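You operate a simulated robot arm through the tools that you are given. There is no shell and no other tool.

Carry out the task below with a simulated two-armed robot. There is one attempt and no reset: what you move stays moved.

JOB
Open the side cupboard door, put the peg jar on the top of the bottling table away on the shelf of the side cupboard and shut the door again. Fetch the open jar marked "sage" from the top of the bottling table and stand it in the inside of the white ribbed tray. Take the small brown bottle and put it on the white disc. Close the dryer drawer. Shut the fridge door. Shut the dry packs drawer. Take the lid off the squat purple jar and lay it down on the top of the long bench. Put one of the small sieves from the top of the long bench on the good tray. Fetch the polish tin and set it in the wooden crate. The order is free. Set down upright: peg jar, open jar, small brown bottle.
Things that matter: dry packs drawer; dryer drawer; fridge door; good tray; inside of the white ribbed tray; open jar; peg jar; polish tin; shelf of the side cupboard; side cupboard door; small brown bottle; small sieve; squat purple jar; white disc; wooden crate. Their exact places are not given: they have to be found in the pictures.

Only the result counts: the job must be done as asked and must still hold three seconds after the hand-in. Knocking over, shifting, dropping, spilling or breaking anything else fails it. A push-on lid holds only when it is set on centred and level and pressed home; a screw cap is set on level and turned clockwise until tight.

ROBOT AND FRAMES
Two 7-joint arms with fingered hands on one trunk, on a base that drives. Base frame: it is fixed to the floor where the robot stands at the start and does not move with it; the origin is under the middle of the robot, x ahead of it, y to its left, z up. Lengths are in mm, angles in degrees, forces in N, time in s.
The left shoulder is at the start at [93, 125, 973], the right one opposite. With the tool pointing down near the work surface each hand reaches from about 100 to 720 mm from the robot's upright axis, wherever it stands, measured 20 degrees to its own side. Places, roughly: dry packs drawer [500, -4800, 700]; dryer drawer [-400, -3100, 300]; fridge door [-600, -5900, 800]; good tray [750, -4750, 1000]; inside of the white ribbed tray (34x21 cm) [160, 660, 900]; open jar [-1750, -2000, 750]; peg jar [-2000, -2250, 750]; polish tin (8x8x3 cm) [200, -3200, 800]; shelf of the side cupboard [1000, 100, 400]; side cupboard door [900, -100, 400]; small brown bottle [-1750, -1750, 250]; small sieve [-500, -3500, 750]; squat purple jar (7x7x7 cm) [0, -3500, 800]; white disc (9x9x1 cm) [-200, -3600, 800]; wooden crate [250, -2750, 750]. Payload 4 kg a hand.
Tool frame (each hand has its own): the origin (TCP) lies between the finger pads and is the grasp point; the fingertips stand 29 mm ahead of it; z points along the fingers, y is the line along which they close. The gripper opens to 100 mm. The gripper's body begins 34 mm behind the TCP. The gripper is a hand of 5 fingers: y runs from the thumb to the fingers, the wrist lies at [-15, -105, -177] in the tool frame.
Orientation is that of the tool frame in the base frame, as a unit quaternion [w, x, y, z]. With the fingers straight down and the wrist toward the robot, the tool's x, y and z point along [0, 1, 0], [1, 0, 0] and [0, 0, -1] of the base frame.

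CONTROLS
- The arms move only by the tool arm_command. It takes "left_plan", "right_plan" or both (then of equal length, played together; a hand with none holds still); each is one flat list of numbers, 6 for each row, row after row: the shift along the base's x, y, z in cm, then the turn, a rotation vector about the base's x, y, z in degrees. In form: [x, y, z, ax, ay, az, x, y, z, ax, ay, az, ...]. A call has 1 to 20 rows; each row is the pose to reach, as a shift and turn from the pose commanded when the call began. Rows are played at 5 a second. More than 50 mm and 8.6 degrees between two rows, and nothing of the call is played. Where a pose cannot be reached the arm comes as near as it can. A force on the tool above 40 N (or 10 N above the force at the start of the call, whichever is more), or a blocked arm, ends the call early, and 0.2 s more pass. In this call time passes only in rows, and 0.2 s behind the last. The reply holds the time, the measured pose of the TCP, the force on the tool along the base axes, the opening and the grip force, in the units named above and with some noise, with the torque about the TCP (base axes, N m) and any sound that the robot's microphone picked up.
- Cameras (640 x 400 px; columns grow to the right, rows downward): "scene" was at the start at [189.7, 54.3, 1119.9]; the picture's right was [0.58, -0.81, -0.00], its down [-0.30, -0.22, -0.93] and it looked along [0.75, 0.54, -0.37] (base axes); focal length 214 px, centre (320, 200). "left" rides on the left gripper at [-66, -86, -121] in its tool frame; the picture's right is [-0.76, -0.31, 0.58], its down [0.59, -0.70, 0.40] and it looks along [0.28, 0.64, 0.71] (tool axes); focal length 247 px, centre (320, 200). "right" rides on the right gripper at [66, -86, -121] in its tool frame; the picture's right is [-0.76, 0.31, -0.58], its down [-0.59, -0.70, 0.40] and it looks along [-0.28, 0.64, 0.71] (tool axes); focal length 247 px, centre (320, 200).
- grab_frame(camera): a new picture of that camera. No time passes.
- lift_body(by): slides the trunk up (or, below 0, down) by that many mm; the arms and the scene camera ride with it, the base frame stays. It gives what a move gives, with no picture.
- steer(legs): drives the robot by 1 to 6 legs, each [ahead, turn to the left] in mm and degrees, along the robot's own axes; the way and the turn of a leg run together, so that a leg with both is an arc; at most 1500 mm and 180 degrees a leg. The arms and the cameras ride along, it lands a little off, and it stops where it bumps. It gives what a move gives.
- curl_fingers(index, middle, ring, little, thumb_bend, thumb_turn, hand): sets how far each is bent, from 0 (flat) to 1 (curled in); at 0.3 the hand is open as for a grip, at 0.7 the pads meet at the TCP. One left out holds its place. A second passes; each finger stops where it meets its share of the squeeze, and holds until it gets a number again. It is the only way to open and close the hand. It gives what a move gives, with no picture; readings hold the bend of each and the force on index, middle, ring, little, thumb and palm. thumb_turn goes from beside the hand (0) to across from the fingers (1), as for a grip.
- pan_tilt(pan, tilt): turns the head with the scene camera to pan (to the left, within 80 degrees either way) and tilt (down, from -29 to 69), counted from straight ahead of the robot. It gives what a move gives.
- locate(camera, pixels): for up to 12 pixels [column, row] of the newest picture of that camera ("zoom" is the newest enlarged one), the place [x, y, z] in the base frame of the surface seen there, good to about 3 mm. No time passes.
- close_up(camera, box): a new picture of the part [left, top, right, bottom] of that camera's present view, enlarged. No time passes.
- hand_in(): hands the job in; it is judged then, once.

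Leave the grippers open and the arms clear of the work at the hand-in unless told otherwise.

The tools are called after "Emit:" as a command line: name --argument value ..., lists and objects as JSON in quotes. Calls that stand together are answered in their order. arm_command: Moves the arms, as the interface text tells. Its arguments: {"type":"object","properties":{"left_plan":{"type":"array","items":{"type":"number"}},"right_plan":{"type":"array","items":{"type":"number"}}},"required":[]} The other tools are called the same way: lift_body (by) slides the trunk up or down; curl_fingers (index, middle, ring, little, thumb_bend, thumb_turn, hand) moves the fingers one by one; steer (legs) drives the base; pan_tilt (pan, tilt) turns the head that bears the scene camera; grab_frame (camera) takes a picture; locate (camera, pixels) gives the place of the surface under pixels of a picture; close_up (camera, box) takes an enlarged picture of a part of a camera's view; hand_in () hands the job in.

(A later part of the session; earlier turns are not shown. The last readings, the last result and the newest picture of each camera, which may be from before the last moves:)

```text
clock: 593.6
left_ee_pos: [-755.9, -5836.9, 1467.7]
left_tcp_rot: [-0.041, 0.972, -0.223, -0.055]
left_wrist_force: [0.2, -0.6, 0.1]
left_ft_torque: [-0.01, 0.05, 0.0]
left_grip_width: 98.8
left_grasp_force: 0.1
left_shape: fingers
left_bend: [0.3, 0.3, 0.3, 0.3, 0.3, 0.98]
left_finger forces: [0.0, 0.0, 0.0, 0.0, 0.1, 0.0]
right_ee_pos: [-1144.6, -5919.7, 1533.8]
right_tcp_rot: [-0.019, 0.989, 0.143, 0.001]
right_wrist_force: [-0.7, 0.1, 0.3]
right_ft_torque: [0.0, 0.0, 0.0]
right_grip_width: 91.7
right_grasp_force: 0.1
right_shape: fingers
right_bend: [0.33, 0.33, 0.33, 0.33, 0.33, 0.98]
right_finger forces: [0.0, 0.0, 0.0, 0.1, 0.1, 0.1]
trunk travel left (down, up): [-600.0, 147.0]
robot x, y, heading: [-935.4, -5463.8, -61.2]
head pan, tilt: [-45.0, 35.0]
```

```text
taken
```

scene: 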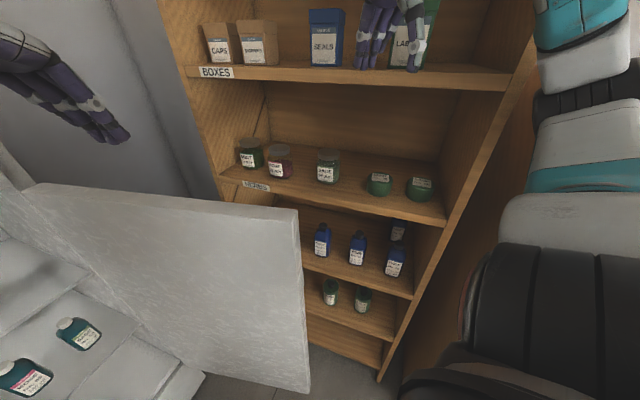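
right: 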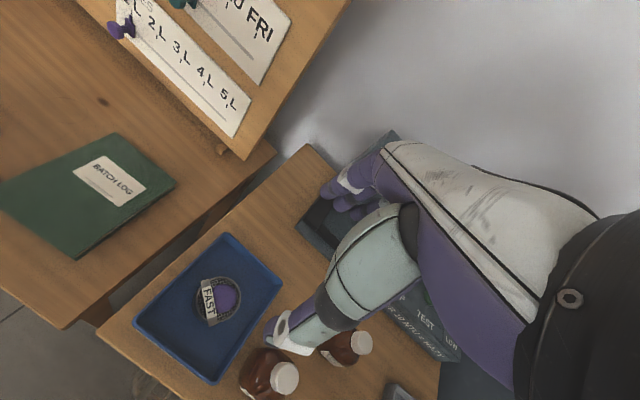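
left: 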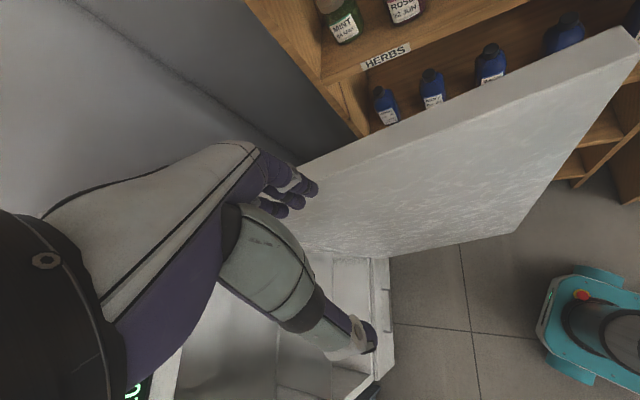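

The right elbow is squeezed near the rack. I back straight off by 150 mm to free everything.

Emit:
steer --legs '[[-150, 0]]'

Emit:
grab_frame --camera "scene"

```text
clock: 594.7
left_ee_pos: [-747.3, -5814.7, 1466.3]
left_tcp_rot: [-0.033, 0.976, -0.206, -0.07]
left_wrist_force: [0.9, 0.0, 0.6]
left_ft_torque: [-0.02, 0.01, 0.03]
left_grip_width: 98.7
left_grasp_force: 0.2
left_shape: fingers
left_bend: [0.3, 0.3, 0.3, 0.3, 0.3, 0.98]
left_finger forces: [0.0, 0.1, 0.0, 0.0, 0.1, 0.0]
right_ee_pos: [-1135.1, -5909.3, 1528.4]
right_tcp_rot: [-0.023, 0.987, 0.157, -0.001]
right_wrist_force: [0.1, 0.5, -1.1]
right_ft_torque: [0.0, -0.01, 0.01]
right_grip_width: 91.7
right_grasp_force: 0.1
right_shape: fingers
right_bend: [0.33, 0.33, 0.33, 0.33, 0.33, 0.98]
right_finger forces: [0.0, 0.0, 0.0, 0.0, 0.0, 0.0]
trunk travel left (down, up): [-600.0, 147.0]
robot x, y, heading: [-946.6, -5440.7, -58.8]
head pan, tilt: [-45.0, 35.0]
stopped in leg 1: the robot was blocked; the commanded pose is now the measured one
```

```text
taken
```

scene: 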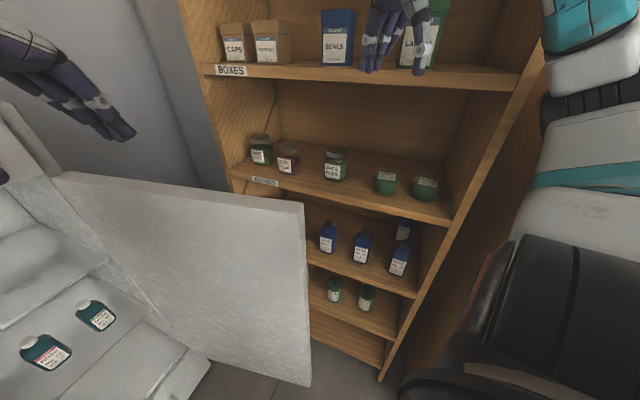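

I look where the right arm is stuck.

Emit:
locate --camera "scene" --pixels '[[520, 300], [560, 270], [480, 280], [600, 190], [560, 210], [580, 110], [440, 350], [600, 350], [500, 200], [455, 300], [415, 60], [395, 50]]'

Emit:
pan_tilt --pan -80 --tilt 25

Emit:
grab_frame --camera "scene"

Emit:
grab_frame --camera "right"

```text
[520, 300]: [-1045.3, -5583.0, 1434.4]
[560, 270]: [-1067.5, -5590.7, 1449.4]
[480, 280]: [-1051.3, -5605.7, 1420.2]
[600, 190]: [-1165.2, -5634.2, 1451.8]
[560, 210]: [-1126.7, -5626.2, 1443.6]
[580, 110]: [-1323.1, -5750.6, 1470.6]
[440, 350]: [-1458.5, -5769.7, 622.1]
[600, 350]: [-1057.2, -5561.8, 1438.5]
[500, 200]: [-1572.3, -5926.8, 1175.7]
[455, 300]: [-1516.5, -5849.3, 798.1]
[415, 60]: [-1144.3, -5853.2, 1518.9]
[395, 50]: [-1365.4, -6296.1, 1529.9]
```

```text
clock: 595.7
left_ee_pos: [-748.7, -5815.4, 1465.1]
left_tcp_rot: [-0.036, 0.975, -0.209, -0.072]
left_wrist_force: [0.1, 0.2, 0.5]
left_ft_torque: [0.01, 0.0, -0.03]
left_grip_width: 98.8
left_grasp_force: 0.0
left_shape: fingers
left_bend: [0.3, 0.3, 0.3, 0.3, 0.3, 0.98]
left_finger forces: [0.1, 0.0, 0.0, 0.0, 0.1, 0.0]
right_ee_pos: [-1136.8, -5910.3, 1529.4]
right_tcp_rot: [-0.025, 0.987, 0.157, -0.002]
right_wrist_force: [0.3, 0.2, -0.3]
right_ft_torque: [0.03, -0.02, 0.01]
right_grip_width: 91.5
right_grasp_force: 0.1
right_shape: fingers
right_bend: [0.33, 0.33, 0.33, 0.33, 0.33, 0.98]
right_finger forces: [0.1, 0.0, 0.1, 0.1, 0.0, 0.1]
trunk travel left (down, up): [-600.0, 147.0]
robot x, y, heading: [-946.0, -5440.3, -58.7]
head pan, tilt: [-80.0, 25.0]
```

```text
taken
```

scene: 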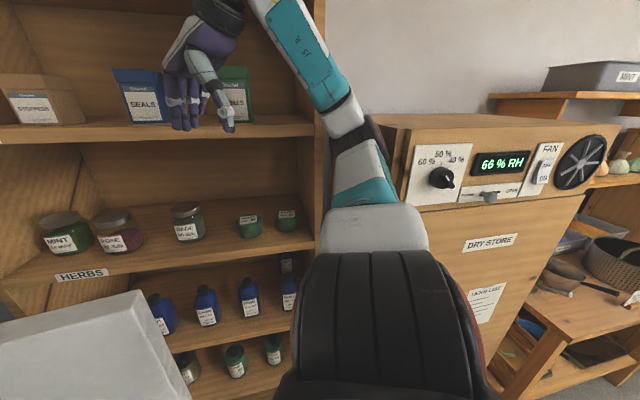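

```text
taken
```

right: 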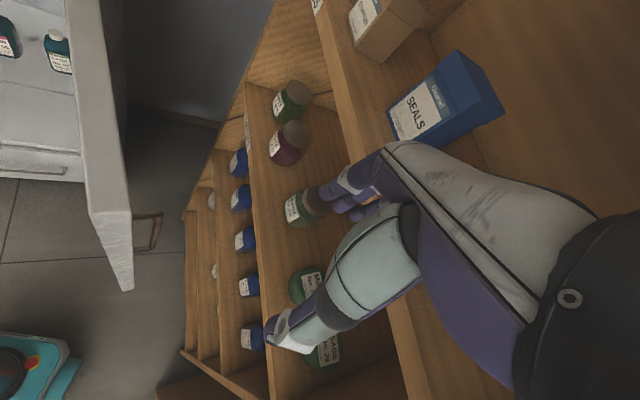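

The right elbow sits in the notch between rack and DRY STORE. I check the DRY STORE top height; raising the trunk may lift the elbow over it.

Emit:
locate --camera "scene" --pixels '[[470, 122], [520, 120], [400, 125], [345, 125], [330, 100], [360, 165], [350, 140], [300, 60], [270, 10], [310, 130], [420, 150], [370, 120]]'

```text
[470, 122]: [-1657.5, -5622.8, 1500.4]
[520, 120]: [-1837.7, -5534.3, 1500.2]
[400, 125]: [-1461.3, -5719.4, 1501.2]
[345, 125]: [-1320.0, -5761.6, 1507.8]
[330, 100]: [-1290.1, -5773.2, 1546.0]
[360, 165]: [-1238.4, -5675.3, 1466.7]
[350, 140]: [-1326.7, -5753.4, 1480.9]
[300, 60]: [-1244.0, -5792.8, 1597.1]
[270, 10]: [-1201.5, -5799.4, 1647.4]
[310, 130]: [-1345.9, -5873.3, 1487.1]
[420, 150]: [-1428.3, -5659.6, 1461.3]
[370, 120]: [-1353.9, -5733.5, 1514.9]
```

DRY STORE top is z≈1500 and the elbow sits beside it at z≈1490. I raise the trunk 145 mm so the elbow passes over, then back off.

Emit:
lift_body --by 145

Emit:
steer --legs '[[-100, 0]]'

Emit:
grab_frame --camera "scene"

```text
clock: 597.4
left_ee_pos: [-753.7, -5811.0, 1610.7]
left_tcp_rot: [-0.035, 0.975, -0.208, -0.069]
left_wrist_force: [1.0, -0.4, 0.1]
left_ft_torque: [0.02, 0.0, 0.02]
left_grip_width: 98.5
left_grasp_force: 0.0
left_shape: fingers
left_bend: [0.3, 0.3, 0.3, 0.3, 0.3, 0.98]
left_finger forces: [0.1, 0.1, 0.0, 0.0, 0.0, 0.0]
right_ee_pos: [-1142.3, -5906.1, 1672.5]
right_tcp_rot: [-0.022, 0.987, 0.157, 0.0]
right_wrist_force: [0.3, -0.1, 0.4]
right_ft_torque: [0.01, 0.02, -0.02]
right_grip_width: 91.7
right_grasp_force: 0.0
right_shape: fingers
right_bend: [0.33, 0.33, 0.33, 0.33, 0.33, 0.98]
right_finger forces: [0.0, 0.0, 0.0, 0.1, 0.1, 0.0]
trunk travel left (down, up): [-745.0, 2.0]
robot x, y, heading: [-947.7, -5440.4, -58.8]
head pan, tilt: [-80.0, 25.0]
```

```text
clock: 598.5
left_ee_pos: [-808.1, -5724.7, 1613.2]
left_tcp_rot: [-0.032, 0.975, -0.208, -0.069]
left_wrist_force: [-0.4, -0.5, 1.0]
left_ft_torque: [-0.02, 0.0, -0.01]
left_grip_width: 98.8
left_grasp_force: 0.0
left_shape: fingers
left_bend: [0.3, 0.3, 0.3, 0.3, 0.3, 0.98]
left_finger forces: [0.0, 0.0, 0.1, 0.1, 0.0, 0.0]
right_ee_pos: [-1196.5, -5818.3, 1673.3]
right_tcp_rot: [-0.023, 0.987, 0.156, 0.001]
right_wrist_force: [-1.6, -0.5, -0.6]
right_ft_torque: [0.0, 0.01, 0.01]
right_grip_width: 91.4
right_grasp_force: 0.0
right_shape: fingers
right_bend: [0.33, 0.33, 0.33, 0.33, 0.33, 0.98]
right_finger forces: [0.0, 0.1, 0.0, 0.0, 0.1, 0.1]
trunk travel left (down, up): [-745.0, 2.0]
robot x, y, heading: [-996.2, -5353.5, -58.8]
head pan, tilt: [-80.0, 25.0]
```

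```text
taken
```

scene: 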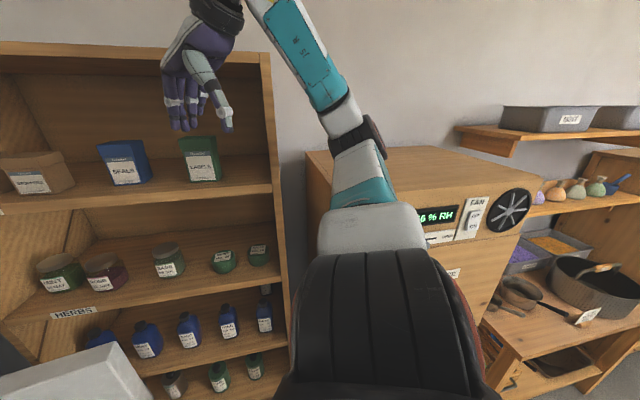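

Free, and nothing on the rack is disturbed. I back off 200 mm more and bring the right hand back in front of me.

Emit:
steer --legs '[[-200, 0]]'

Emit:
arm_command --right_plan '[2.5, 1.2, -1, 0, 0, 0, 5, 2.5, -2, 0, 0, 0, 7.5, 3.7, -3, 0, 0, 0, 10, 5, -4, 0, 0, 0, 12.5, 6.2, -5, 0, 0, 0, 15, 7.5, -6, 0, 0, 0]'

Emit:
pan_tilt --pan 0 --tilt 35

Emit:
grab_frame --camera "scene"

```text
clock: 600.1
left_ee_pos: [-908.8, -5555.5, 1613.2]
left_tcp_rot: [-0.033, 0.975, -0.207, -0.069]
left_wrist_force: [0.8, -0.5, 0.4]
left_ft_torque: [0.01, -0.01, 0.01]
left_grip_width: 98.6
left_grasp_force: 0.1
left_shape: fingers
left_bend: [0.3, 0.3, 0.3, 0.3, 0.3, 0.98]
left_finger forces: [0.0, 0.0, 0.0, 0.0, 0.0, 0.1]
right_ee_pos: [-1298.6, -5649.4, 1674.2]
right_tcp_rot: [-0.023, 0.987, 0.157, 0.001]
right_wrist_force: [0.2, 0.3, -0.2]
right_ft_torque: [-0.01, -0.03, 0.0]
right_grip_width: 91.8
right_grasp_force: 0.0
right_shape: fingers
right_bend: [0.33, 0.33, 0.33, 0.33, 0.33, 0.98]
right_finger forces: [0.0, 0.0, 0.0, 0.0, 0.0, 0.0]
trunk travel left (down, up): [-745.0, 2.0]
robot x, y, heading: [-1098.2, -5182.5, -58.6]
head pan, tilt: [-80.0, 25.0]
```

```text
clock: 601.5
left_ee_pos: [-908.3, -5555.8, 1612.9]
left_tcp_rot: [-0.033, 0.975, -0.207, -0.069]
left_wrist_force: [0.2, -0.6, -0.4]
left_ft_torque: [0.01, -0.02, 0.0]
left_grip_width: 98.6
left_grasp_force: 0.1
left_shape: fingers
left_bend: [0.3, 0.3, 0.3, 0.3, 0.3, 0.98]
left_finger forces: [0.1, 0.1, 0.1, 0.0, 0.0, 0.0]
right_ee_pos: [-1147.3, -5575.9, 1614.8]
right_tcp_rot: [-0.023, 0.987, 0.157, 0.001]
right_wrist_force: [-0.1, -0.8, 1.0]
right_ft_torque: [0.02, -0.01, -0.02]
right_grip_width: 91.6
right_grasp_force: 0.0
right_shape: fingers
right_bend: [0.33, 0.33, 0.33, 0.33, 0.33, 0.98]
right_finger forces: [0.1, 0.1, 0.1, 0.0, 0.0, 0.0]
trunk travel left (down, up): [-745.0, 2.0]
robot x, y, heading: [-1098.0, -5187.4, -58.5]
head pan, tilt: [-80.0, 25.0]
```

```text
clock: 603.1
left_ee_pos: [-910.7, -5555.0, 1611.6]
left_tcp_rot: [-0.033, 0.976, -0.206, -0.069]
left_wrist_force: [0.7, 0.2, 0.2]
left_ft_torque: [0.01, -0.01, -0.01]
left_grip_width: 98.7
left_grasp_force: 0.0
left_shape: fingers
left_bend: [0.3, 0.3, 0.3, 0.3, 0.3, 0.98]
left_finger forces: [0.1, 0.1, 0.0, 0.0, 0.0, 0.1]
right_ee_pos: [-1148.6, -5577.5, 1614.6]
right_tcp_rot: [-0.023, 0.987, 0.157, 0.0]
right_wrist_force: [-0.1, -0.6, 0.2]
right_ft_torque: [0.03, 0.03, -0.02]
right_grip_width: 91.6
right_grasp_force: 0.1
right_shape: fingers
right_bend: [0.33, 0.33, 0.33, 0.33, 0.33, 0.98]
right_finger forces: [0.0, 0.0, 0.1, 0.0, 0.1, 0.0]
trunk travel left (down, up): [-745.0, 2.0]
robot x, y, heading: [-1101.0, -5181.8, -58.5]
head pan, tilt: [0.0, 35.0]
```

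```text
taken
```

scene: 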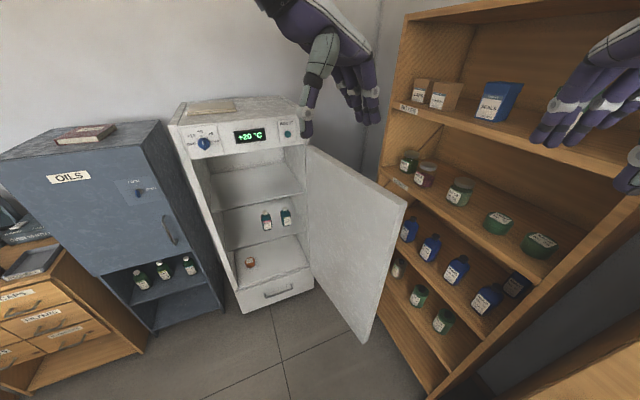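

All intact. I re-measure the door's top edge from here.

Emit:
close_up --camera "scene" --box '[300, 135, 420, 225]'

Emit:
locate --camera "zoom" --pixels '[[545, 285], [540, 300], [480, 265], [400, 222], [300, 170], [200, 120], [100, 75], [560, 275], [440, 240], [350, 195]]'

```text
4.44 times, centred on (360, 180) of scene
```

zoom: 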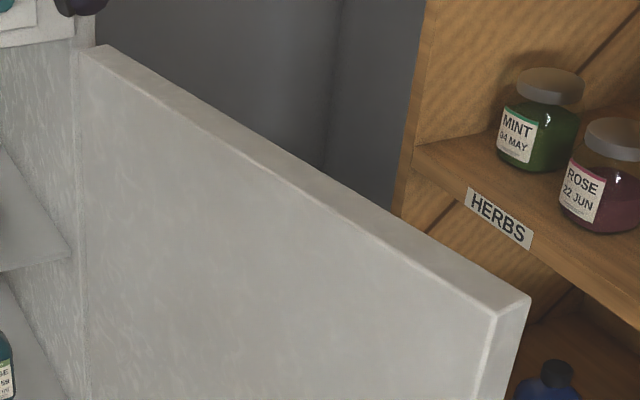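

```text
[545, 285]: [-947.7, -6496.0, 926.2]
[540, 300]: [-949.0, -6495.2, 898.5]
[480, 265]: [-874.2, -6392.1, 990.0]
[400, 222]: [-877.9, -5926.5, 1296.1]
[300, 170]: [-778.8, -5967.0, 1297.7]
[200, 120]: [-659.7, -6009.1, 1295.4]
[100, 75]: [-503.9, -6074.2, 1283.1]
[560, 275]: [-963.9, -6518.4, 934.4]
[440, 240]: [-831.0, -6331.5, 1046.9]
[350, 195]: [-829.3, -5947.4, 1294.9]
```

Emit:
locate --camera "zoom" --pixels '[[505, 303], [490, 297], [470, 280], [520, 302], [497, 320], [450, 268], [510, 310]]'

```text
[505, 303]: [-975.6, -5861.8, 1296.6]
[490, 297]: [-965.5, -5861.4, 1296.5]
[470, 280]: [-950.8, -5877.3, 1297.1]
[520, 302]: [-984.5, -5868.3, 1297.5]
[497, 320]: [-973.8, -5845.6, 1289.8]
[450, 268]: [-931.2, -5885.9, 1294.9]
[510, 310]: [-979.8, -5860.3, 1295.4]
```

I move to a better standing place (facing SE, U≈2420, N≈-4900) for the left hand.

Emit:
steer --legs '[[0, 9.5], [270, 0], [0, -42]]'

Emit:
grab_frame --camera "scene"

```text
clock: 607.6
left_ee_pos: [-956.7, -5806.3, 1613.1]
left_tcp_rot: [-0.051, 0.88, -0.469, -0.056]
left_wrist_force: [1.3, -0.4, -0.1]
left_ft_torque: [-0.03, -0.02, -0.01]
left_grip_width: 98.7
left_grasp_force: 0.0
left_shape: fingers
left_bend: [0.3, 0.3, 0.3, 0.3, 0.3, 0.98]
left_finger forces: [0.1, 0.0, 0.1, 0.1, 0.1, 0.0]
right_ee_pos: [-1171.6, -5695.6, 1614.5]
right_tcp_rot: [-0.023, 0.992, -0.123, 0.007]
right_wrist_force: [-0.7, 0.3, 0.4]
right_ft_torque: [-0.01, 0.02, -0.03]
right_grip_width: 91.8
right_grasp_force: 0.1
right_shape: fingers
right_bend: [0.33, 0.33, 0.33, 0.33, 0.33, 0.98]
right_finger forces: [0.0, 0.1, 0.0, 0.0, 0.0, 0.2]
trunk travel left (down, up): [-745.0, 2.0]
robot x, y, heading: [-923.5, -5392.9, -90.9]
head pan, tilt: [0.0, 35.0]
```

```text
taken
```

scene: 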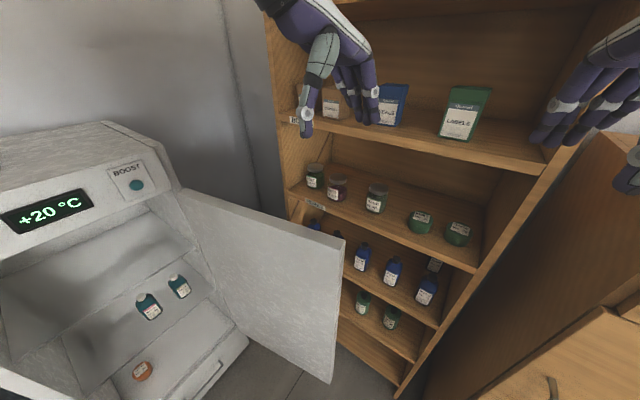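

I re-measure the top edge from here before clamping.

Emit:
close_up --camera "scene" --box '[200, 180, 360, 280]'

Emit:
locate --camera "zoom" --pixels '[[560, 240], [535, 250], [575, 238], [540, 230], [500, 220], [450, 192], [400, 170], [430, 190], [480, 215], [350, 150], [300, 125], [380, 170]]'

```text
4.00 times, centred on (280, 230) of scene
```

zoom: 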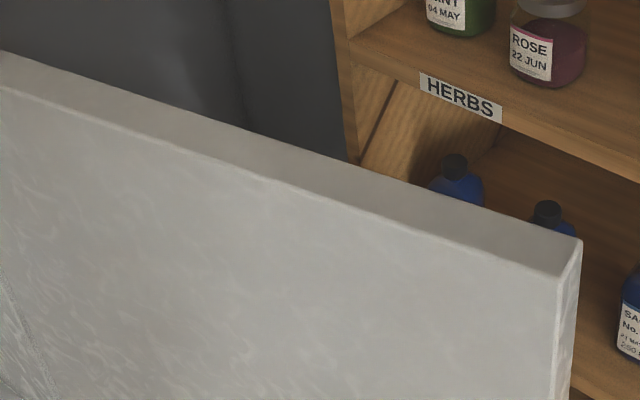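

```text
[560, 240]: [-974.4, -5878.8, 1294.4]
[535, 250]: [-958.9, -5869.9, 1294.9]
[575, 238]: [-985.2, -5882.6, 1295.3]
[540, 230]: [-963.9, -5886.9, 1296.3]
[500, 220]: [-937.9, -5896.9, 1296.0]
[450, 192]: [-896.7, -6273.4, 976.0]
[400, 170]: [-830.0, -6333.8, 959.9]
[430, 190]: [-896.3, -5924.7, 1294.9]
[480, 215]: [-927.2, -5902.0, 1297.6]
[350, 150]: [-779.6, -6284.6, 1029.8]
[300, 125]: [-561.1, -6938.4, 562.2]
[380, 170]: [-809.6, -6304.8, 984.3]
```

I bring the left hand above the edge, straightened and yawed perpendicular to the door.

Emit:
arm_command --left_plan '[0.9, -1.6, -3.5, -1.2, -0.9, 5.3, 1.9, -3.2, -7.1, -2.4, -1.7, 10.7, 2.8, -4.8, -10.6, -3.6, -2.6, 16, 3.8, -6.4, -14.2, -4.7, -3.4, 21.3, 4.7, -8.1, -17.8, -5.9, -4.3, 26.7, 5.7, -9.7, -21.3, -7.1, -5.1, 32]'

Emit:
grab_frame --camera "left"

Emit:
grab_frame --camera "scene"

```text
clock: 609.0
left_ee_pos: [-899.9, -5905.4, 1399.5]
left_tcp_rot: [0.0, 0.978, -0.207, -0.001]
left_wrist_force: [0.4, 0.4, -1.6]
left_ft_torque: [0.02, 0.0, 0.0]
left_grip_width: 99.0
left_grasp_force: 0.1
left_shape: fingers
left_bend: [0.3, 0.3, 0.3, 0.3, 0.3, 0.98]
left_finger forces: [0.1, 0.0, 0.0, 0.1, 0.0, 0.0]
right_ee_pos: [-1170.6, -5698.2, 1614.3]
right_tcp_rot: [-0.022, 0.992, -0.124, 0.007]
right_wrist_force: [-0.1, 0.0, 0.0]
right_ft_torque: [-0.02, 0.0, 0.01]
right_grip_width: 91.8
right_grasp_force: 0.2
right_shape: fingers
right_bend: [0.33, 0.33, 0.33, 0.33, 0.33, 0.98]
right_finger forces: [0.1, 0.0, 0.1, 0.0, 0.0, 0.0]
trunk travel left (down, up): [-745.0, 2.0]
robot x, y, heading: [-920.6, -5394.8, -90.7]
head pan, tilt: [0.0, 35.0]
```

```text
taken
```

left: 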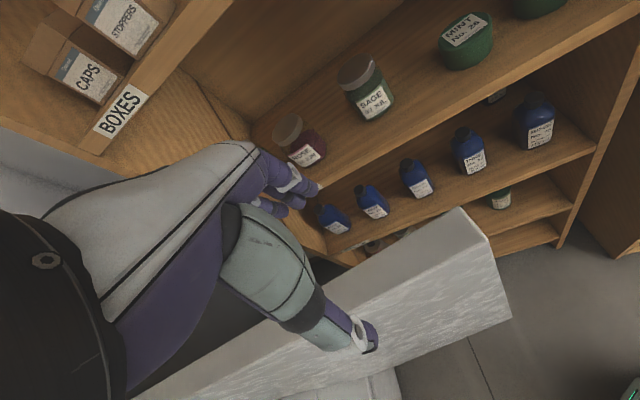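

```text
taken
```

scene: 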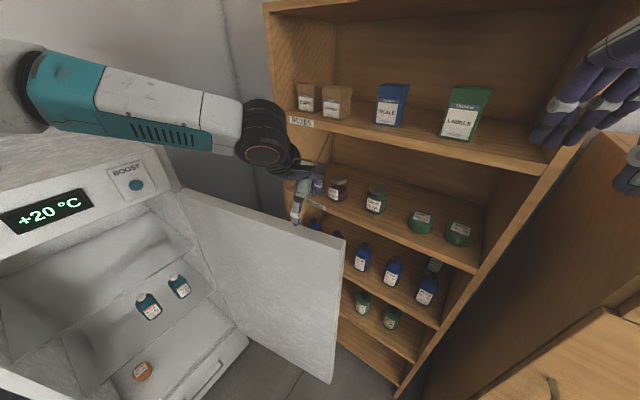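

The hand is centred above the door's top edge (thumb inside, fingers outside). I descend to clamp height z≈1268.

Emit:
arm_command --left_plan '[0, 0, -4.5, 0, 0, 0, 0, 0, -9, 0, 0, 0, 0, 0, -11.5, 0, 0, 0, 0, 0, -13.1, 0, 0, 0]'

Emit:
grab_frame --camera "left"

```text
clock: 610.0
left_ee_pos: [-863.8, -5889.6, 1297.5]
left_tcp_rot: [0.0, 0.978, -0.209, -0.002]
left_wrist_force: [0.0, 0.5, -0.6]
left_ft_torque: [-0.01, 0.01, 0.0]
left_grip_width: 99.0
left_grasp_force: 0.0
left_shape: fingers
left_bend: [0.3, 0.3, 0.3, 0.3, 0.3, 0.98]
left_finger forces: [0.1, 0.0, 0.1, 0.1, 0.0, 0.0]
left hand out of reach, approached as far as the arm can: row 1, 2, 3, 4
right_ee_pos: [-1169.9, -5697.2, 1615.6]
right_tcp_rot: [-0.022, 0.992, -0.123, 0.005]
right_wrist_force: [0.6, 0.1, 0.0]
right_ft_torque: [0.0, -0.02, -0.03]
right_grip_width: 91.3
right_grasp_force: 0.0
right_shape: fingers
right_bend: [0.33, 0.33, 0.33, 0.33, 0.33, 0.98]
right_finger forces: [0.0, 0.0, 0.1, 0.1, 0.1, 0.1]
trunk travel left (down, up): [-745.0, 2.0]
robot x, y, heading: [-923.0, -5393.9, -91.1]
head pan, tilt: [0.0, 35.0]
```

```text
taken
```

left: 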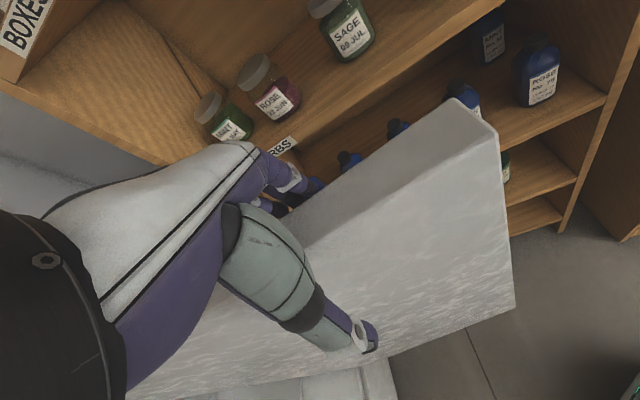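

The arm stopped a bit short but the fingers hang on the outer side of the door. I lower the trunk 25 mm for more overlap, then swing the door.

Emit:
lift_body --by -25

Emit:
grab_frame --camera "left"

```text
clock: 610.8
left_ee_pos: [-861.9, -5889.0, 1274.8]
left_tcp_rot: [0.0, 0.978, -0.209, -0.001]
left_wrist_force: [0.1, 1.0, 0.1]
left_ft_torque: [0.02, 0.02, -0.01]
left_grip_width: 98.9
left_grasp_force: 0.1
left_shape: fingers
left_bend: [0.3, 0.3, 0.3, 0.3, 0.3, 0.98]
left_finger forces: [0.1, 0.0, 0.0, 0.0, 0.0, 0.0]
right_ee_pos: [-1170.0, -5696.0, 1590.6]
right_tcp_rot: [-0.021, 0.992, -0.123, 0.007]
right_wrist_force: [0.4, 0.0, -0.2]
right_ft_torque: [-0.02, -0.01, 0.03]
right_grip_width: 91.9
right_grasp_force: 0.1
right_shape: fingers
right_bend: [0.33, 0.33, 0.33, 0.33, 0.33, 0.98]
right_finger forces: [0.0, 0.0, 0.0, 0.1, 0.0, 0.0]
trunk travel left (down, up): [-720.0, 27.0]
robot x, y, heading: [-924.3, -5390.7, -90.7]
head pan, tilt: [0.0, 35.0]
```

```text
taken
```

left: 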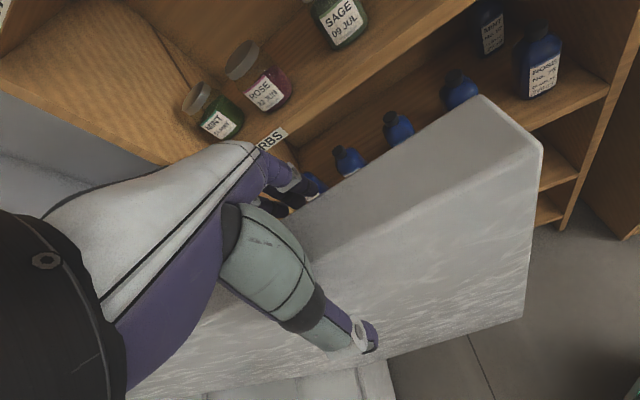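

Fingers now hang over the outer face. I swing the door with the arm along its arc, yawing the hand with it (48°).

Emit:
arm_command --left_plan '[1.46, 2.67, 0, 0, 0, -4, 3.11, 5.24, 0, 0, 0, -8, 4.92, 7.68, 0, 0, 0, -12, 6.91, 9.99, 0, 0, 0, -16, 9.05, 12.16, 0, 0, 0, -20, 11.34, 14.18, 0, 0, 0, -24, 13.76, 16.03, 0, 0, 0, -28, 16.31, 17.7, 0, 0, 0, -32, 18.96, 19.2, 0, 0, 0, -36, 21.72, 20.5, 0, 0, 0, -40, 24.55, 21.61, 0, 0, 0, -44, 27.46, 22.52, 0, 0, 0, -48]'

Emit:
grab_frame --camera "scene"

Emit:
grab_frame --camera "left"

```text
clock: 613.4
left_ee_pos: [-586.0, -5665.1, 1274.7]
left_tcp_rot: [0.0, 0.808, -0.589, -0.001]
left_wrist_force: [-0.9, -0.4, -0.5]
left_ft_torque: [0.02, 0.04, -0.01]
left_grip_width: 98.7
left_grasp_force: 0.0
left_shape: fingers
left_bend: [0.3, 0.3, 0.3, 0.3, 0.3, 0.98]
left_finger forces: [0.0, 0.0, 0.0, 0.0, 0.1, 0.0]
right_ee_pos: [-1170.6, -5696.0, 1591.0]
right_tcp_rot: [-0.022, 0.992, -0.123, 0.006]
right_wrist_force: [0.1, -0.3, 0.4]
right_ft_torque: [0.02, -0.02, -0.02]
right_grip_width: 91.7
right_grasp_force: 0.0
right_shape: fingers
right_bend: [0.33, 0.33, 0.33, 0.33, 0.33, 0.98]
right_finger forces: [0.1, 0.0, 0.0, 0.0, 0.0, 0.1]
trunk travel left (down, up): [-720.0, 27.0]
robot x, y, heading: [-920.0, -5392.2, -90.8]
head pan, tilt: [0.0, 35.0]
```

```text
taken
```

scene: 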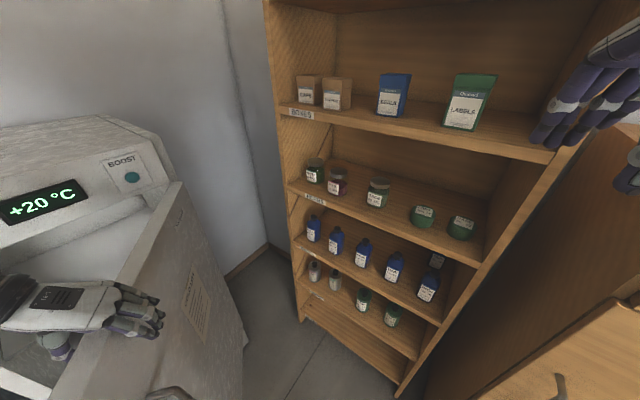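

```text
taken
```

left: 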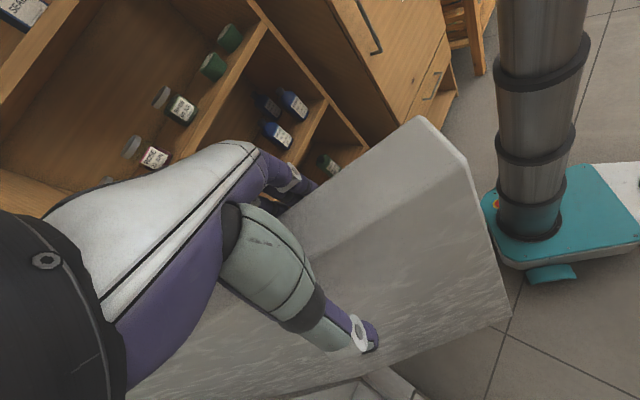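

The door is now ~51° open. I lift the left hand off the edge and will push it shut from the west.

Emit:
arm_command --left_plan '[0, 0, 4.5, 0, 0, 0, 0, 0, 9, 0, 0, 0, 0, 0, 13.5, 0, 0, 0, 0, 0, 18, 0, 0, 0, -2, 1, 20, 0, 0, 6, -4, 2, 20, 0, 0, 12, -6, 3, 20, 0, 0, 18, -8, 4, 20, 0, 0, 24, -10, 5, 20, 0, 0, 30]'

Emit:
steer --legs '[[0, 40]]'

Emit:
grab_frame --camera "scene"

```text
clock: 615.4
left_ee_pos: [-661.3, -5640.8, 1500.1]
left_tcp_rot: [-0.001, 0.934, -0.358, -0.001]
left_wrist_force: [-1.1, 0.1, 0.6]
left_ft_torque: [-0.01, -0.03, -0.01]
left_grip_width: 99.1
left_grasp_force: 0.1
left_shape: fingers
left_bend: [0.3, 0.3, 0.3, 0.3, 0.3, 0.98]
left_finger forces: [0.1, 0.0, 0.0, 0.0, 0.1, 0.0]
left hand out of reach, approached as far as the arm can: row 8, 9
right_ee_pos: [-1171.2, -5696.9, 1590.2]
right_tcp_rot: [-0.022, 0.992, -0.123, 0.007]
right_wrist_force: [0.2, 0.4, 0.4]
right_ft_torque: [0.01, 0.01, -0.04]
right_grip_width: 91.8
right_grasp_force: 0.1
right_shape: fingers
right_bend: [0.33, 0.33, 0.33, 0.33, 0.33, 0.98]
right_finger forces: [0.0, 0.0, 0.0, 0.0, 0.0, 0.0]
trunk travel left (down, up): [-720.0, 27.0]
robot x, y, heading: [-919.2, -5391.0, -90.5]
head pan, tilt: [0.0, 35.0]
```

```text
clock: 617.6
left_ee_pos: [-562.9, -5419.2, 1499.6]
left_tcp_rot: [0.0, 1.0, -0.022, -0.001]
left_wrist_force: [-0.1, -0.4, 0.1]
left_ft_torque: [0.01, -0.01, 0.03]
left_grip_width: 98.9
left_grasp_force: 0.2
left_shape: fingers
left_bend: [0.3, 0.3, 0.3, 0.3, 0.3, 0.98]
left_finger forces: [0.0, 0.1, 0.0, 0.0, 0.0, 0.0]
right_ee_pos: [-920.0, -5786.3, 1590.1]
right_tcp_rot: [-0.022, 0.975, 0.22, -0.001]
right_wrist_force: [-0.1, -0.3, -0.2]
right_ft_torque: [0.0, 0.01, -0.03]
right_grip_width: 91.8
right_grasp_force: 0.0
right_shape: fingers
right_bend: [0.33, 0.33, 0.33, 0.33, 0.33, 0.98]
right_finger forces: [0.0, 0.0, 0.1, 0.0, 0.1, 0.0]
trunk travel left (down, up): [-720.0, 27.0]
robot x, y, heading: [-924.4, -5390.5, -51.0]
head pan, tilt: [0.0, 35.0]
```

```text
taken
```

scene: 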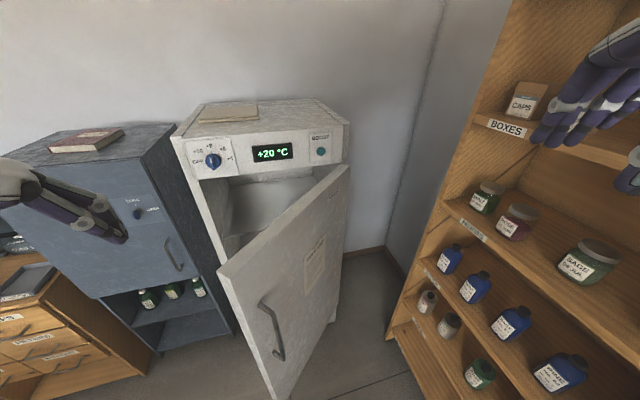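

I face east, back off ~210 mm, lower the trunk, and set the right fist in front for a straight push.

Emit:
steer --legs '[[0, 15], [-215, 0]]'

Emit:
lift_body --by -300

Emit:
curl_fingers --hand "right" --index 0.75 --middle 0.75 --ring 0.75 --little 0.75 --thumb_bend 0.7

Emit:
arm_command --right_plan '[2.94, 1.15, -3.4, 0, 0, 1.3, 5.88, 2.31, -6.8, 0, 0, 2.6, 8.82, 3.46, -10.2, 0, 0, 3.9, 11.76, 4.61, -13.6, 0, 0, 5.2, 14.7, 5.77, -17, 0, 0, 6.5, 17.63, 6.92, -20.4, 0, 0, 7.8, 20.57, 8.07, -23.8, 0, 0, 9.1, 23.51, 9.22, -27.2, 0, 0, 10.4, 26.45, 10.38, -30.6, 0, 0, 11.7, 29.39, 11.53, -34, 0, 0, 13]'

Emit:
grab_frame --camera "scene"

```text
clock: 620.2
left_ee_pos: [-744.1, -5196.9, 1500.3]
left_tcp_rot: [0.0, 0.994, 0.108, 0.0]
left_wrist_force: [-0.4, -0.1, 1.1]
left_ft_torque: [-0.03, 0.02, 0.0]
left_grip_width: 99.1
left_grasp_force: 0.1
left_shape: fingers
left_bend: [0.3, 0.3, 0.3, 0.3, 0.3, 0.98]
left_finger forces: [0.0, 0.0, 0.1, 0.0, 0.1, 0.0]
right_ee_pos: [-994.0, -5644.6, 1589.1]
right_tcp_rot: [-0.023, 0.938, 0.346, -0.004]
right_wrist_force: [-0.6, -0.2, 0.5]
right_ft_torque: [-0.03, 0.01, -0.02]
right_grip_width: 91.6
right_grasp_force: 0.1
right_shape: fingers
right_bend: [0.33, 0.33, 0.33, 0.33, 0.33, 0.98]
right_finger forces: [0.1, 0.0, 0.0, 0.0, 0.0, 0.0]
trunk travel left (down, up): [-720.0, 27.0]
robot x, y, heading: [-1095.0, -5268.1, -36.0]
head pan, tilt: [0.0, 35.0]
```

```text
clock: 623.2
left_ee_pos: [-734.1, -5203.1, 1191.8]
left_tcp_rot: [-0.012, 0.994, 0.108, -0.015]
left_wrist_force: [0.5, 0.0, -0.4]
left_ft_torque: [0.0, 0.01, -0.02]
left_grip_width: 99.0
left_grasp_force: 0.1
left_shape: fingers
left_bend: [0.3, 0.3, 0.3, 0.3, 0.3, 0.98]
left_finger forces: [0.1, 0.0, 0.1, 0.0, 0.0, 0.1]
right_ee_pos: [-993.8, -5645.8, 1290.3]
right_tcp_rot: [-0.023, 0.938, 0.346, -0.003]
right_wrist_force: [-0.2, 0.7, 0.5]
right_ft_torque: [0.01, 0.01, -0.03]
right_grip_width: 91.8
right_grasp_force: 0.2
right_shape: fingers
right_bend: [0.33, 0.33, 0.33, 0.33, 0.33, 0.98]
right_finger forces: [0.0, 0.1, 0.0, 0.0, 0.1, 0.0]
trunk travel left (down, up): [-420.0, 327.0]
robot x, y, heading: [-1098.5, -5263.9, -36.1]
head pan, tilt: [0.0, 35.0]
```

```text
clock: 624.2
left_ee_pos: [-734.4, -5203.3, 1191.0]
left_tcp_rot: [-0.013, 0.994, 0.107, -0.016]
left_wrist_force: [0.0, 1.2, 0.2]
left_ft_torque: [-0.02, 0.02, 0.02]
left_grip_width: 98.8
left_grasp_force: 0.0
left_shape: fingers
left_bend: [0.3, 0.3, 0.3, 0.3, 0.3, 0.98]
left_finger forces: [0.0, 0.0, 0.1, 0.0, 0.1, 0.1]
right_ee_pos: [-993.0, -5644.3, 1289.5]
right_tcp_rot: [-0.023, 0.938, 0.346, -0.004]
right_wrist_force: [-0.3, -0.4, -0.3]
right_ft_torque: [-0.04, 0.02, 0.0]
right_grip_width: 0.0
right_grasp_force: 0.1
right_shape: fingers
right_bend: [0.75, 0.75, 0.75, 0.75, 0.69, 0.98]
right_finger forces: [0.2, 0.0, 0.0, 0.0, 0.1, 0.0]
trunk travel left (down, up): [-420.0, 327.0]
robot x, y, heading: [-1094.8, -5261.3, -36.2]
head pan, tilt: [0.0, 35.0]
```

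```text
clock: 626.4
left_ee_pos: [-732.9, -5202.5, 1191.2]
left_tcp_rot: [-0.012, 0.994, 0.108, -0.016]
left_wrist_force: [-0.4, 0.6, 0.6]
left_ft_torque: [0.0, -0.01, 0.02]
left_grip_width: 99.1
left_grasp_force: 0.1
left_shape: fingers
left_bend: [0.3, 0.3, 0.3, 0.3, 0.3, 0.98]
left_finger forces: [0.0, 0.0, 0.0, 0.0, 0.1, 0.1]
right_ee_pos: [-697.6, -5528.6, 951.5]
right_tcp_rot: [-0.022, 0.892, 0.451, -0.007]
right_wrist_force: [0.1, 0.4, -0.1]
right_ft_torque: [-0.01, 0.04, 0.03]
right_grip_width: 0.1
right_grasp_force: 0.0
right_shape: fingers
right_bend: [0.75, 0.75, 0.75, 0.75, 0.69, 0.98]
right_finger forces: [0.1, 0.1, 0.0, 0.0, 0.0, 0.0]
trunk travel left (down, up): [-420.0, 327.0]
robot x, y, heading: [-1093.6, -5262.8, -35.8]
head pan, tilt: [0.0, 35.0]
```

```text
taken
```

scene: 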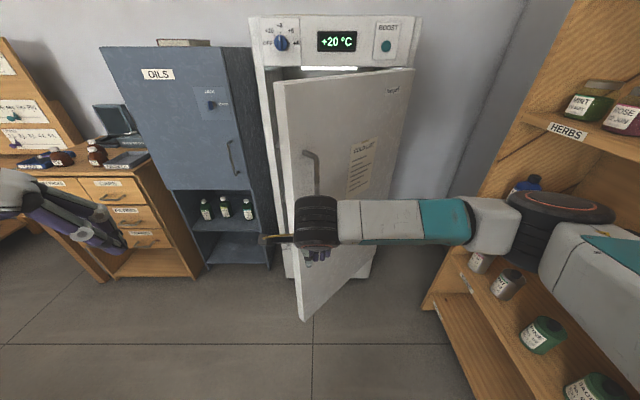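

The fist is lined up with the door. I drive forward in small steps.

Emit:
steer --legs '[[120, 0]]'

Emit:
steer --legs '[[100, 0]]'

Emit:
grab_frame --camera "scene"

```text
clock: 627.7
left_ee_pos: [-634.3, -5276.7, 1191.6]
left_tcp_rot: [-0.013, 0.994, 0.108, -0.016]
left_wrist_force: [-0.8, -0.1, -0.9]
left_ft_torque: [-0.01, 0.05, 0.02]
left_grip_width: 99.0
left_grasp_force: 0.1
left_shape: fingers
left_bend: [0.3, 0.3, 0.3, 0.3, 0.3, 0.98]
left_finger forces: [0.1, 0.0, 0.0, 0.1, 0.0, 0.1]
right_ee_pos: [-599.9, -5602.2, 951.4]
right_tcp_rot: [-0.022, 0.893, 0.449, -0.006]
right_wrist_force: [0.2, 0.0, 0.2]
right_ft_torque: [0.0, 0.03, -0.02]
right_grip_width: 0.0
right_grasp_force: 0.1
right_shape: fingers
right_bend: [0.75, 0.75, 0.75, 0.75, 0.69, 0.98]
right_finger forces: [0.0, 0.0, 0.0, 0.0, 0.0, 0.0]
trunk travel left (down, up): [-420.0, 327.0]
robot x, y, heading: [-999.5, -5336.0, -35.9]
head pan, tilt: [0.0, 35.0]
```

```text
clock: 628.8
left_ee_pos: [-553.2, -5335.4, 1191.0]
left_tcp_rot: [-0.013, 0.994, 0.106, -0.016]
left_wrist_force: [-0.1, 0.8, -0.2]
left_ft_torque: [0.02, 0.0, 0.0]
left_grip_width: 99.2
left_grasp_force: 0.0
left_shape: fingers
left_bend: [0.3, 0.3, 0.3, 0.3, 0.3, 0.98]
left_finger forces: [0.0, 0.0, 0.0, 0.0, 0.0, 0.0]
right_ee_pos: [-519.9, -5660.2, 952.7]
right_tcp_rot: [-0.022, 0.893, 0.449, -0.006]
right_wrist_force: [-0.4, 0.4, -0.4]
right_ft_torque: [0.0, 0.03, -0.01]
right_grip_width: 0.2
right_grasp_force: 0.1
right_shape: fingers
right_bend: [0.75, 0.75, 0.75, 0.75, 0.69, 0.98]
right_finger forces: [0.0, 0.0, 0.1, 0.0, 0.0, 0.0]
trunk travel left (down, up): [-420.0, 327.0]
robot x, y, heading: [-917.8, -5395.4, -36.5]
head pan, tilt: [0.0, 35.0]
```

```text
taken
```

scene: 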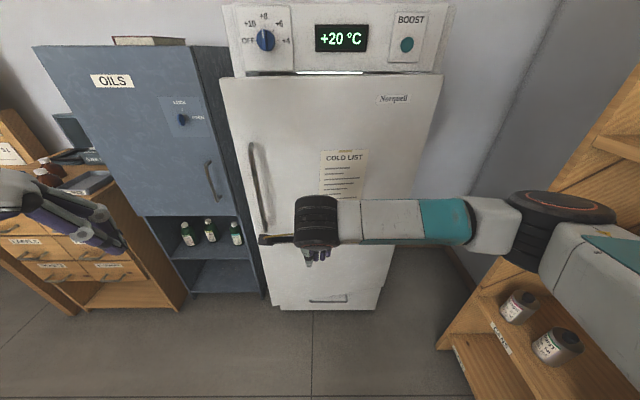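

The door swung nearly shut. I measure it.

Emit:
locate --camera "scene" --pixels '[[240, 90], [262, 270], [420, 90], [300, 150], [380, 150], [270, 250], [280, 300], [232, 40], [430, 40], [250, 70], [330, 300]]'

```text
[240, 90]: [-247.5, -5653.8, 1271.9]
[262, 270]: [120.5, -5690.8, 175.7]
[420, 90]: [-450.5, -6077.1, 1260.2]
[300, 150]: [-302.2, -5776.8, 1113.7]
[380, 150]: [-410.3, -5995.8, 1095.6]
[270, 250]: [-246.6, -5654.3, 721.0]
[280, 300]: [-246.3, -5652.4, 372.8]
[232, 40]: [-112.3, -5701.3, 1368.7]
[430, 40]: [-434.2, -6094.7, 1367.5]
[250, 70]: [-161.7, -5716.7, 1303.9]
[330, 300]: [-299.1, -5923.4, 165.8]
```

About 9° remain. I drive 180 mm closer, then push slowly with the arm.

Emit:
steer --legs '[[175, 0]]'

Emit:
arm_command --right_plan '[1.6, -1.18, 0, 0, 0, 0, 3.2, -2.35, 0, 0, 0, 0, 4.85, -3.5, 0, 0, 0, 0, 6, -4.4, 0, 0, 0, 0, 7, -5.1, 0, 0, 0, 0, 8, -5.8, 0, 0, 0, 0]'

Emit:
grab_frame --camera "scene"

```text
clock: 630.3
left_ee_pos: [-414.9, -5438.2, 1191.0]
left_tcp_rot: [-0.013, 0.994, 0.107, -0.016]
left_wrist_force: [0.3, -1.1, -0.1]
left_ft_torque: [0.04, 0.02, 0.02]
left_grip_width: 99.2
left_grasp_force: 0.0
left_shape: fingers
left_bend: [0.3, 0.3, 0.3, 0.3, 0.3, 0.98]
left_finger forces: [0.0, 0.1, 0.1, 0.1, 0.1, 0.0]
right_ee_pos: [-380.3, -5763.8, 953.2]
right_tcp_rot: [-0.022, 0.893, 0.449, -0.008]
right_wrist_force: [0.1, -0.4, 0.5]
right_ft_torque: [-0.04, 0.03, 0.04]
right_grip_width: 0.0
right_grasp_force: 0.0
right_shape: fingers
right_bend: [0.75, 0.75, 0.75, 0.75, 0.69, 0.98]
right_finger forces: [0.1, 0.0, 0.0, 0.0, 0.0, 0.0]
trunk travel left (down, up): [-420.0, 327.0]
robot x, y, heading: [-776.2, -5498.0, -36.3]
head pan, tilt: [0.0, 35.0]
```

```text
clock: 631.7
left_ee_pos: [-416.0, -5436.6, 1191.7]
left_tcp_rot: [-0.012, 0.994, 0.107, -0.016]
left_wrist_force: [-0.4, 0.3, 0.2]
left_ft_torque: [0.0, 0.01, 0.0]
left_grip_width: 99.3
left_grasp_force: 0.0
left_shape: fingers
left_bend: [0.3, 0.3, 0.3, 0.3, 0.3, 0.98]
left_finger forces: [0.0, 0.0, 0.0, 0.0, 0.0, 0.1]
right_ee_pos: [-303.1, -5820.1, 953.6]
right_tcp_rot: [-0.021, 0.893, 0.45, -0.007]
right_wrist_force: [-3.8, 2.3, -1.8]
right_ft_torque: [-0.09, -0.21, -0.09]
right_grip_width: 0.0
right_grasp_force: 2.3
right_shape: fingers
right_bend: [0.75, 0.75, 0.75, 0.75, 0.69, 0.98]
right_finger forces: [0.0, 4.3, 0.0, 0.0, 0.1, 0.0]
trunk travel left (down, up): [-420.0, 327.0]
robot x, y, heading: [-777.8, -5494.1, -36.2]
head pan, tilt: [0.0, 35.0]
```

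```text
taken
```

scene: 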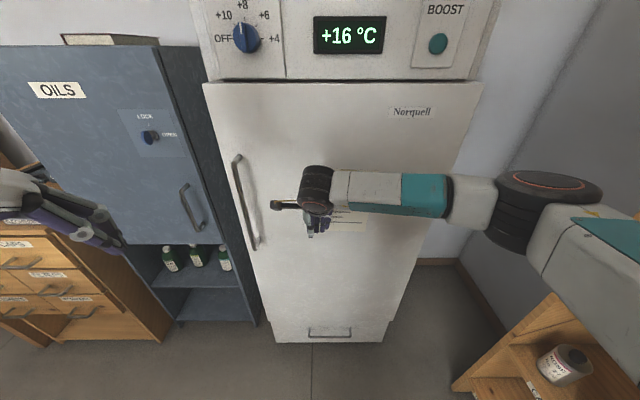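

Contact; the display is already falling (+16 °C). I push a bit further.

Emit:
arm_command --right_plan '[0.6, -0.44, 0, 0, 0, 0, 1.2, -0.9, 0, 0, 0, 0, 1.7, -1.25, 0, 0, 0, 0, 2.2, -1.6, 0, 0, 0, 0, 2.6, -1.9, 0, 0, 0, 0]'

Emit:
grab_frame --camera "scene"

Emit:
locate --camera "scene" --pixels '[[220, 100], [250, 280], [460, 100], [280, 120], [420, 150], [270, 320], [215, 60], [470, 60], [400, 300], [330, 280]]'

```text
clock: 632.2
left_ee_pos: [-417.5, -5434.5, 1192.8]
left_tcp_rot: [-0.012, 0.994, 0.106, -0.015]
left_wrist_force: [0.2, -0.2, 0.0]
left_ft_torque: [0.02, 0.03, -0.01]
left_grip_width: 99.3
left_grasp_force: 0.1
left_shape: fingers
left_bend: [0.3, 0.3, 0.3, 0.3, 0.3, 0.98]
left_finger forces: [0.0, 0.0, 0.0, 0.0, 0.0, 0.0]
right_ee_pos: [-300.8, -5818.8, 949.8]
right_tcp_rot: [-0.027, 0.891, 0.452, -0.01]
right_wrist_force: [-18.9, 11.3, 2.7]
right_ft_torque: [-0.73, -1.13, -0.3]
right_grip_width: 0.0
right_grasp_force: 10.4
right_shape: fingers
right_bend: [0.75, 0.75, 0.75, 0.75, 0.69, 0.98]
right_finger forces: [0.0, 21.8, 0.1, 0.0, 0.0, 0.0]
trunk travel left (down, up): [-420.0, 327.0]
robot x, y, heading: [-782.1, -5500.3, -36.4]
head pan, tilt: [0.0, 35.0]
stopped in row 2 (right hand): the force on the tool passed its limit at 50 N (the readings are from after the stop); the commanded pose is now the measured one
```

```text
taken
```

scene: 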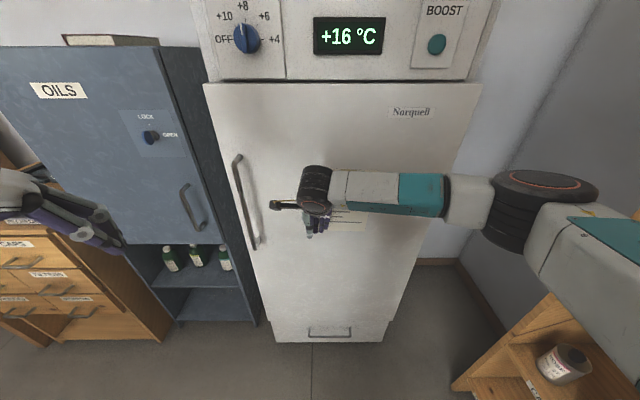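

```text
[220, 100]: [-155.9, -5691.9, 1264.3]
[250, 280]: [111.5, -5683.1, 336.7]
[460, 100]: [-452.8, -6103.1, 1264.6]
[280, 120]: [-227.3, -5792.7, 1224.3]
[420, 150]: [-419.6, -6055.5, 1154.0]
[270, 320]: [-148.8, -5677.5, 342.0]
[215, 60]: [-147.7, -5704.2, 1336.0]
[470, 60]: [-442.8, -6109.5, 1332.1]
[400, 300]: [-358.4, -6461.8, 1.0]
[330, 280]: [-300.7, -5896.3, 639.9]
```

The fridge door is flush all along (U≈3220): shut. I retract and raise the right hand, then drive back north to the purple jar.

Emit:
arm_command --right_plan '[-2, 1.5, 0, 0, 0, 0, -5, 3.7, 1, 0, 0, 0, -8.5, 6.2, 3, 0, 0, 0, -11, 8, 6.5, 0, 0, 0, -12.5, 9, 11, 0, 0, 0, -13, 9.5, 15.5, 0, 0, 0, -13, 9.5, 20, 0, 0, 0, -13, 9.5, 24.5, 0, 0, 0, -13, 9.5, 29, 0, 0, 0, -13, 9.5, 33, 0, 0, 0]'

Emit:
curl_fingers --hand "right" --index 0.3 --middle 0.3 --ring 0.3 --little 0.3 --thumb_bend 0.3

Emit:
steer --legs '[[-50, 0], [0, 90], [1000, 0]]'

Emit:
grab_frame --camera "scene"

```text
clock: 634.4
left_ee_pos: [-415.1, -5436.0, 1192.0]
left_tcp_rot: [-0.012, 0.994, 0.107, -0.015]
left_wrist_force: [0.7, 1.2, 0.2]
left_ft_torque: [0.01, 0.01, 0.03]
left_grip_width: 98.8
left_grasp_force: 0.0
left_shape: fingers
left_bend: [0.3, 0.3, 0.3, 0.3, 0.3, 0.98]
left_finger forces: [0.0, 0.0, 0.1, 0.0, 0.0, 0.0]
right_ee_pos: [-428.2, -5726.9, 1280.4]
right_tcp_rot: [-0.026, 0.892, 0.451, -0.009]
right_wrist_force: [-0.1, -0.3, 0.0]
right_ft_torque: [-0.01, 0.0, 0.0]
right_grip_width: 0.0
right_grasp_force: 0.1
right_shape: fingers
right_bend: [0.75, 0.75, 0.75, 0.75, 0.69, 0.98]
right_finger forces: [0.0, 0.1, 0.0, 0.1, 0.0, 0.0]
trunk travel left (down, up): [-420.0, 327.0]
robot x, y, heading: [-778.4, -5497.0, -36.4]
head pan, tilt: [0.0, 35.0]
```

```text
clock: 635.4
left_ee_pos: [-415.7, -5435.7, 1191.4]
left_tcp_rot: [-0.013, 0.994, 0.106, -0.017]
left_wrist_force: [0.2, -0.4, -0.3]
left_ft_torque: [-0.02, 0.0, 0.02]
left_grip_width: 99.2
left_grasp_force: 0.1
left_shape: fingers
left_bend: [0.3, 0.3, 0.3, 0.3, 0.3, 0.98]
left_finger forces: [0.0, 0.1, 0.0, 0.0, 0.0, 0.1]
right_ee_pos: [-428.0, -5726.9, 1279.8]
right_tcp_rot: [-0.027, 0.893, 0.45, -0.009]
right_wrist_force: [0.5, 0.0, 0.3]
right_ft_torque: [0.03, -0.04, 0.04]
right_grip_width: 98.0
right_grasp_force: 0.2
right_shape: fingers
right_bend: [0.3, 0.3, 0.3, 0.3, 0.3, 0.98]
right_finger forces: [0.0, 0.0, 0.1, 0.0, 0.0, 0.1]
trunk travel left (down, up): [-420.0, 327.0]
robot x, y, heading: [-777.4, -5497.6, -36.0]
head pan, tilt: [0.0, 35.0]
```

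```text
clock: 645.0
left_ee_pos: [-274.2, -4296.1, 1191.3]
left_tcp_rot: [0.002, 0.632, 0.774, -0.021]
left_wrist_force: [-0.1, 0.5, -0.9]
left_ft_torque: [-0.04, -0.01, 0.05]
left_grip_width: 99.2
left_grasp_force: 0.1
left_shape: fingers
left_bend: [0.3, 0.3, 0.3, 0.3, 0.3, 0.98]
left_finger forces: [0.1, 0.1, 0.1, 0.0, 0.1, 0.0]
right_ee_pos: [16.4, -4312.4, 1281.1]
right_tcp_rot: [-0.012, 0.319, 0.947, -0.025]
right_wrist_force: [0.5, -0.2, 0.5]
right_ft_torque: [0.0, 0.01, -0.03]
right_grip_width: 98.3
right_grasp_force: 0.0
right_shape: fingers
right_bend: [0.3, 0.3, 0.3, 0.3, 0.3, 0.98]
right_finger forces: [0.0, 0.0, 0.0, 0.1, 0.0, 0.1]
trunk travel left (down, up): [-420.0, 327.0]
robot x, y, heading: [-217.8, -4659.9, 52.8]
head pan, tilt: [0.0, 35.0]
```

```text
taken
```

scene: 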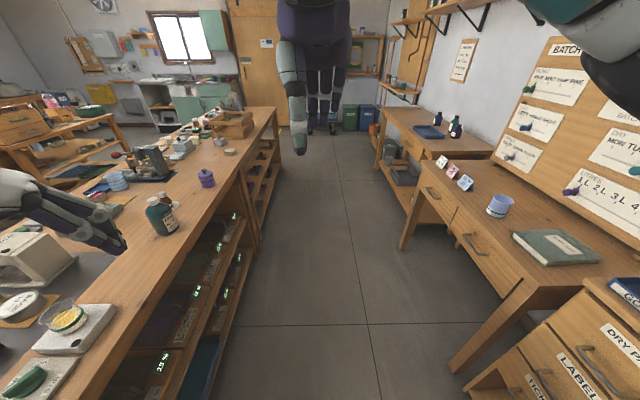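

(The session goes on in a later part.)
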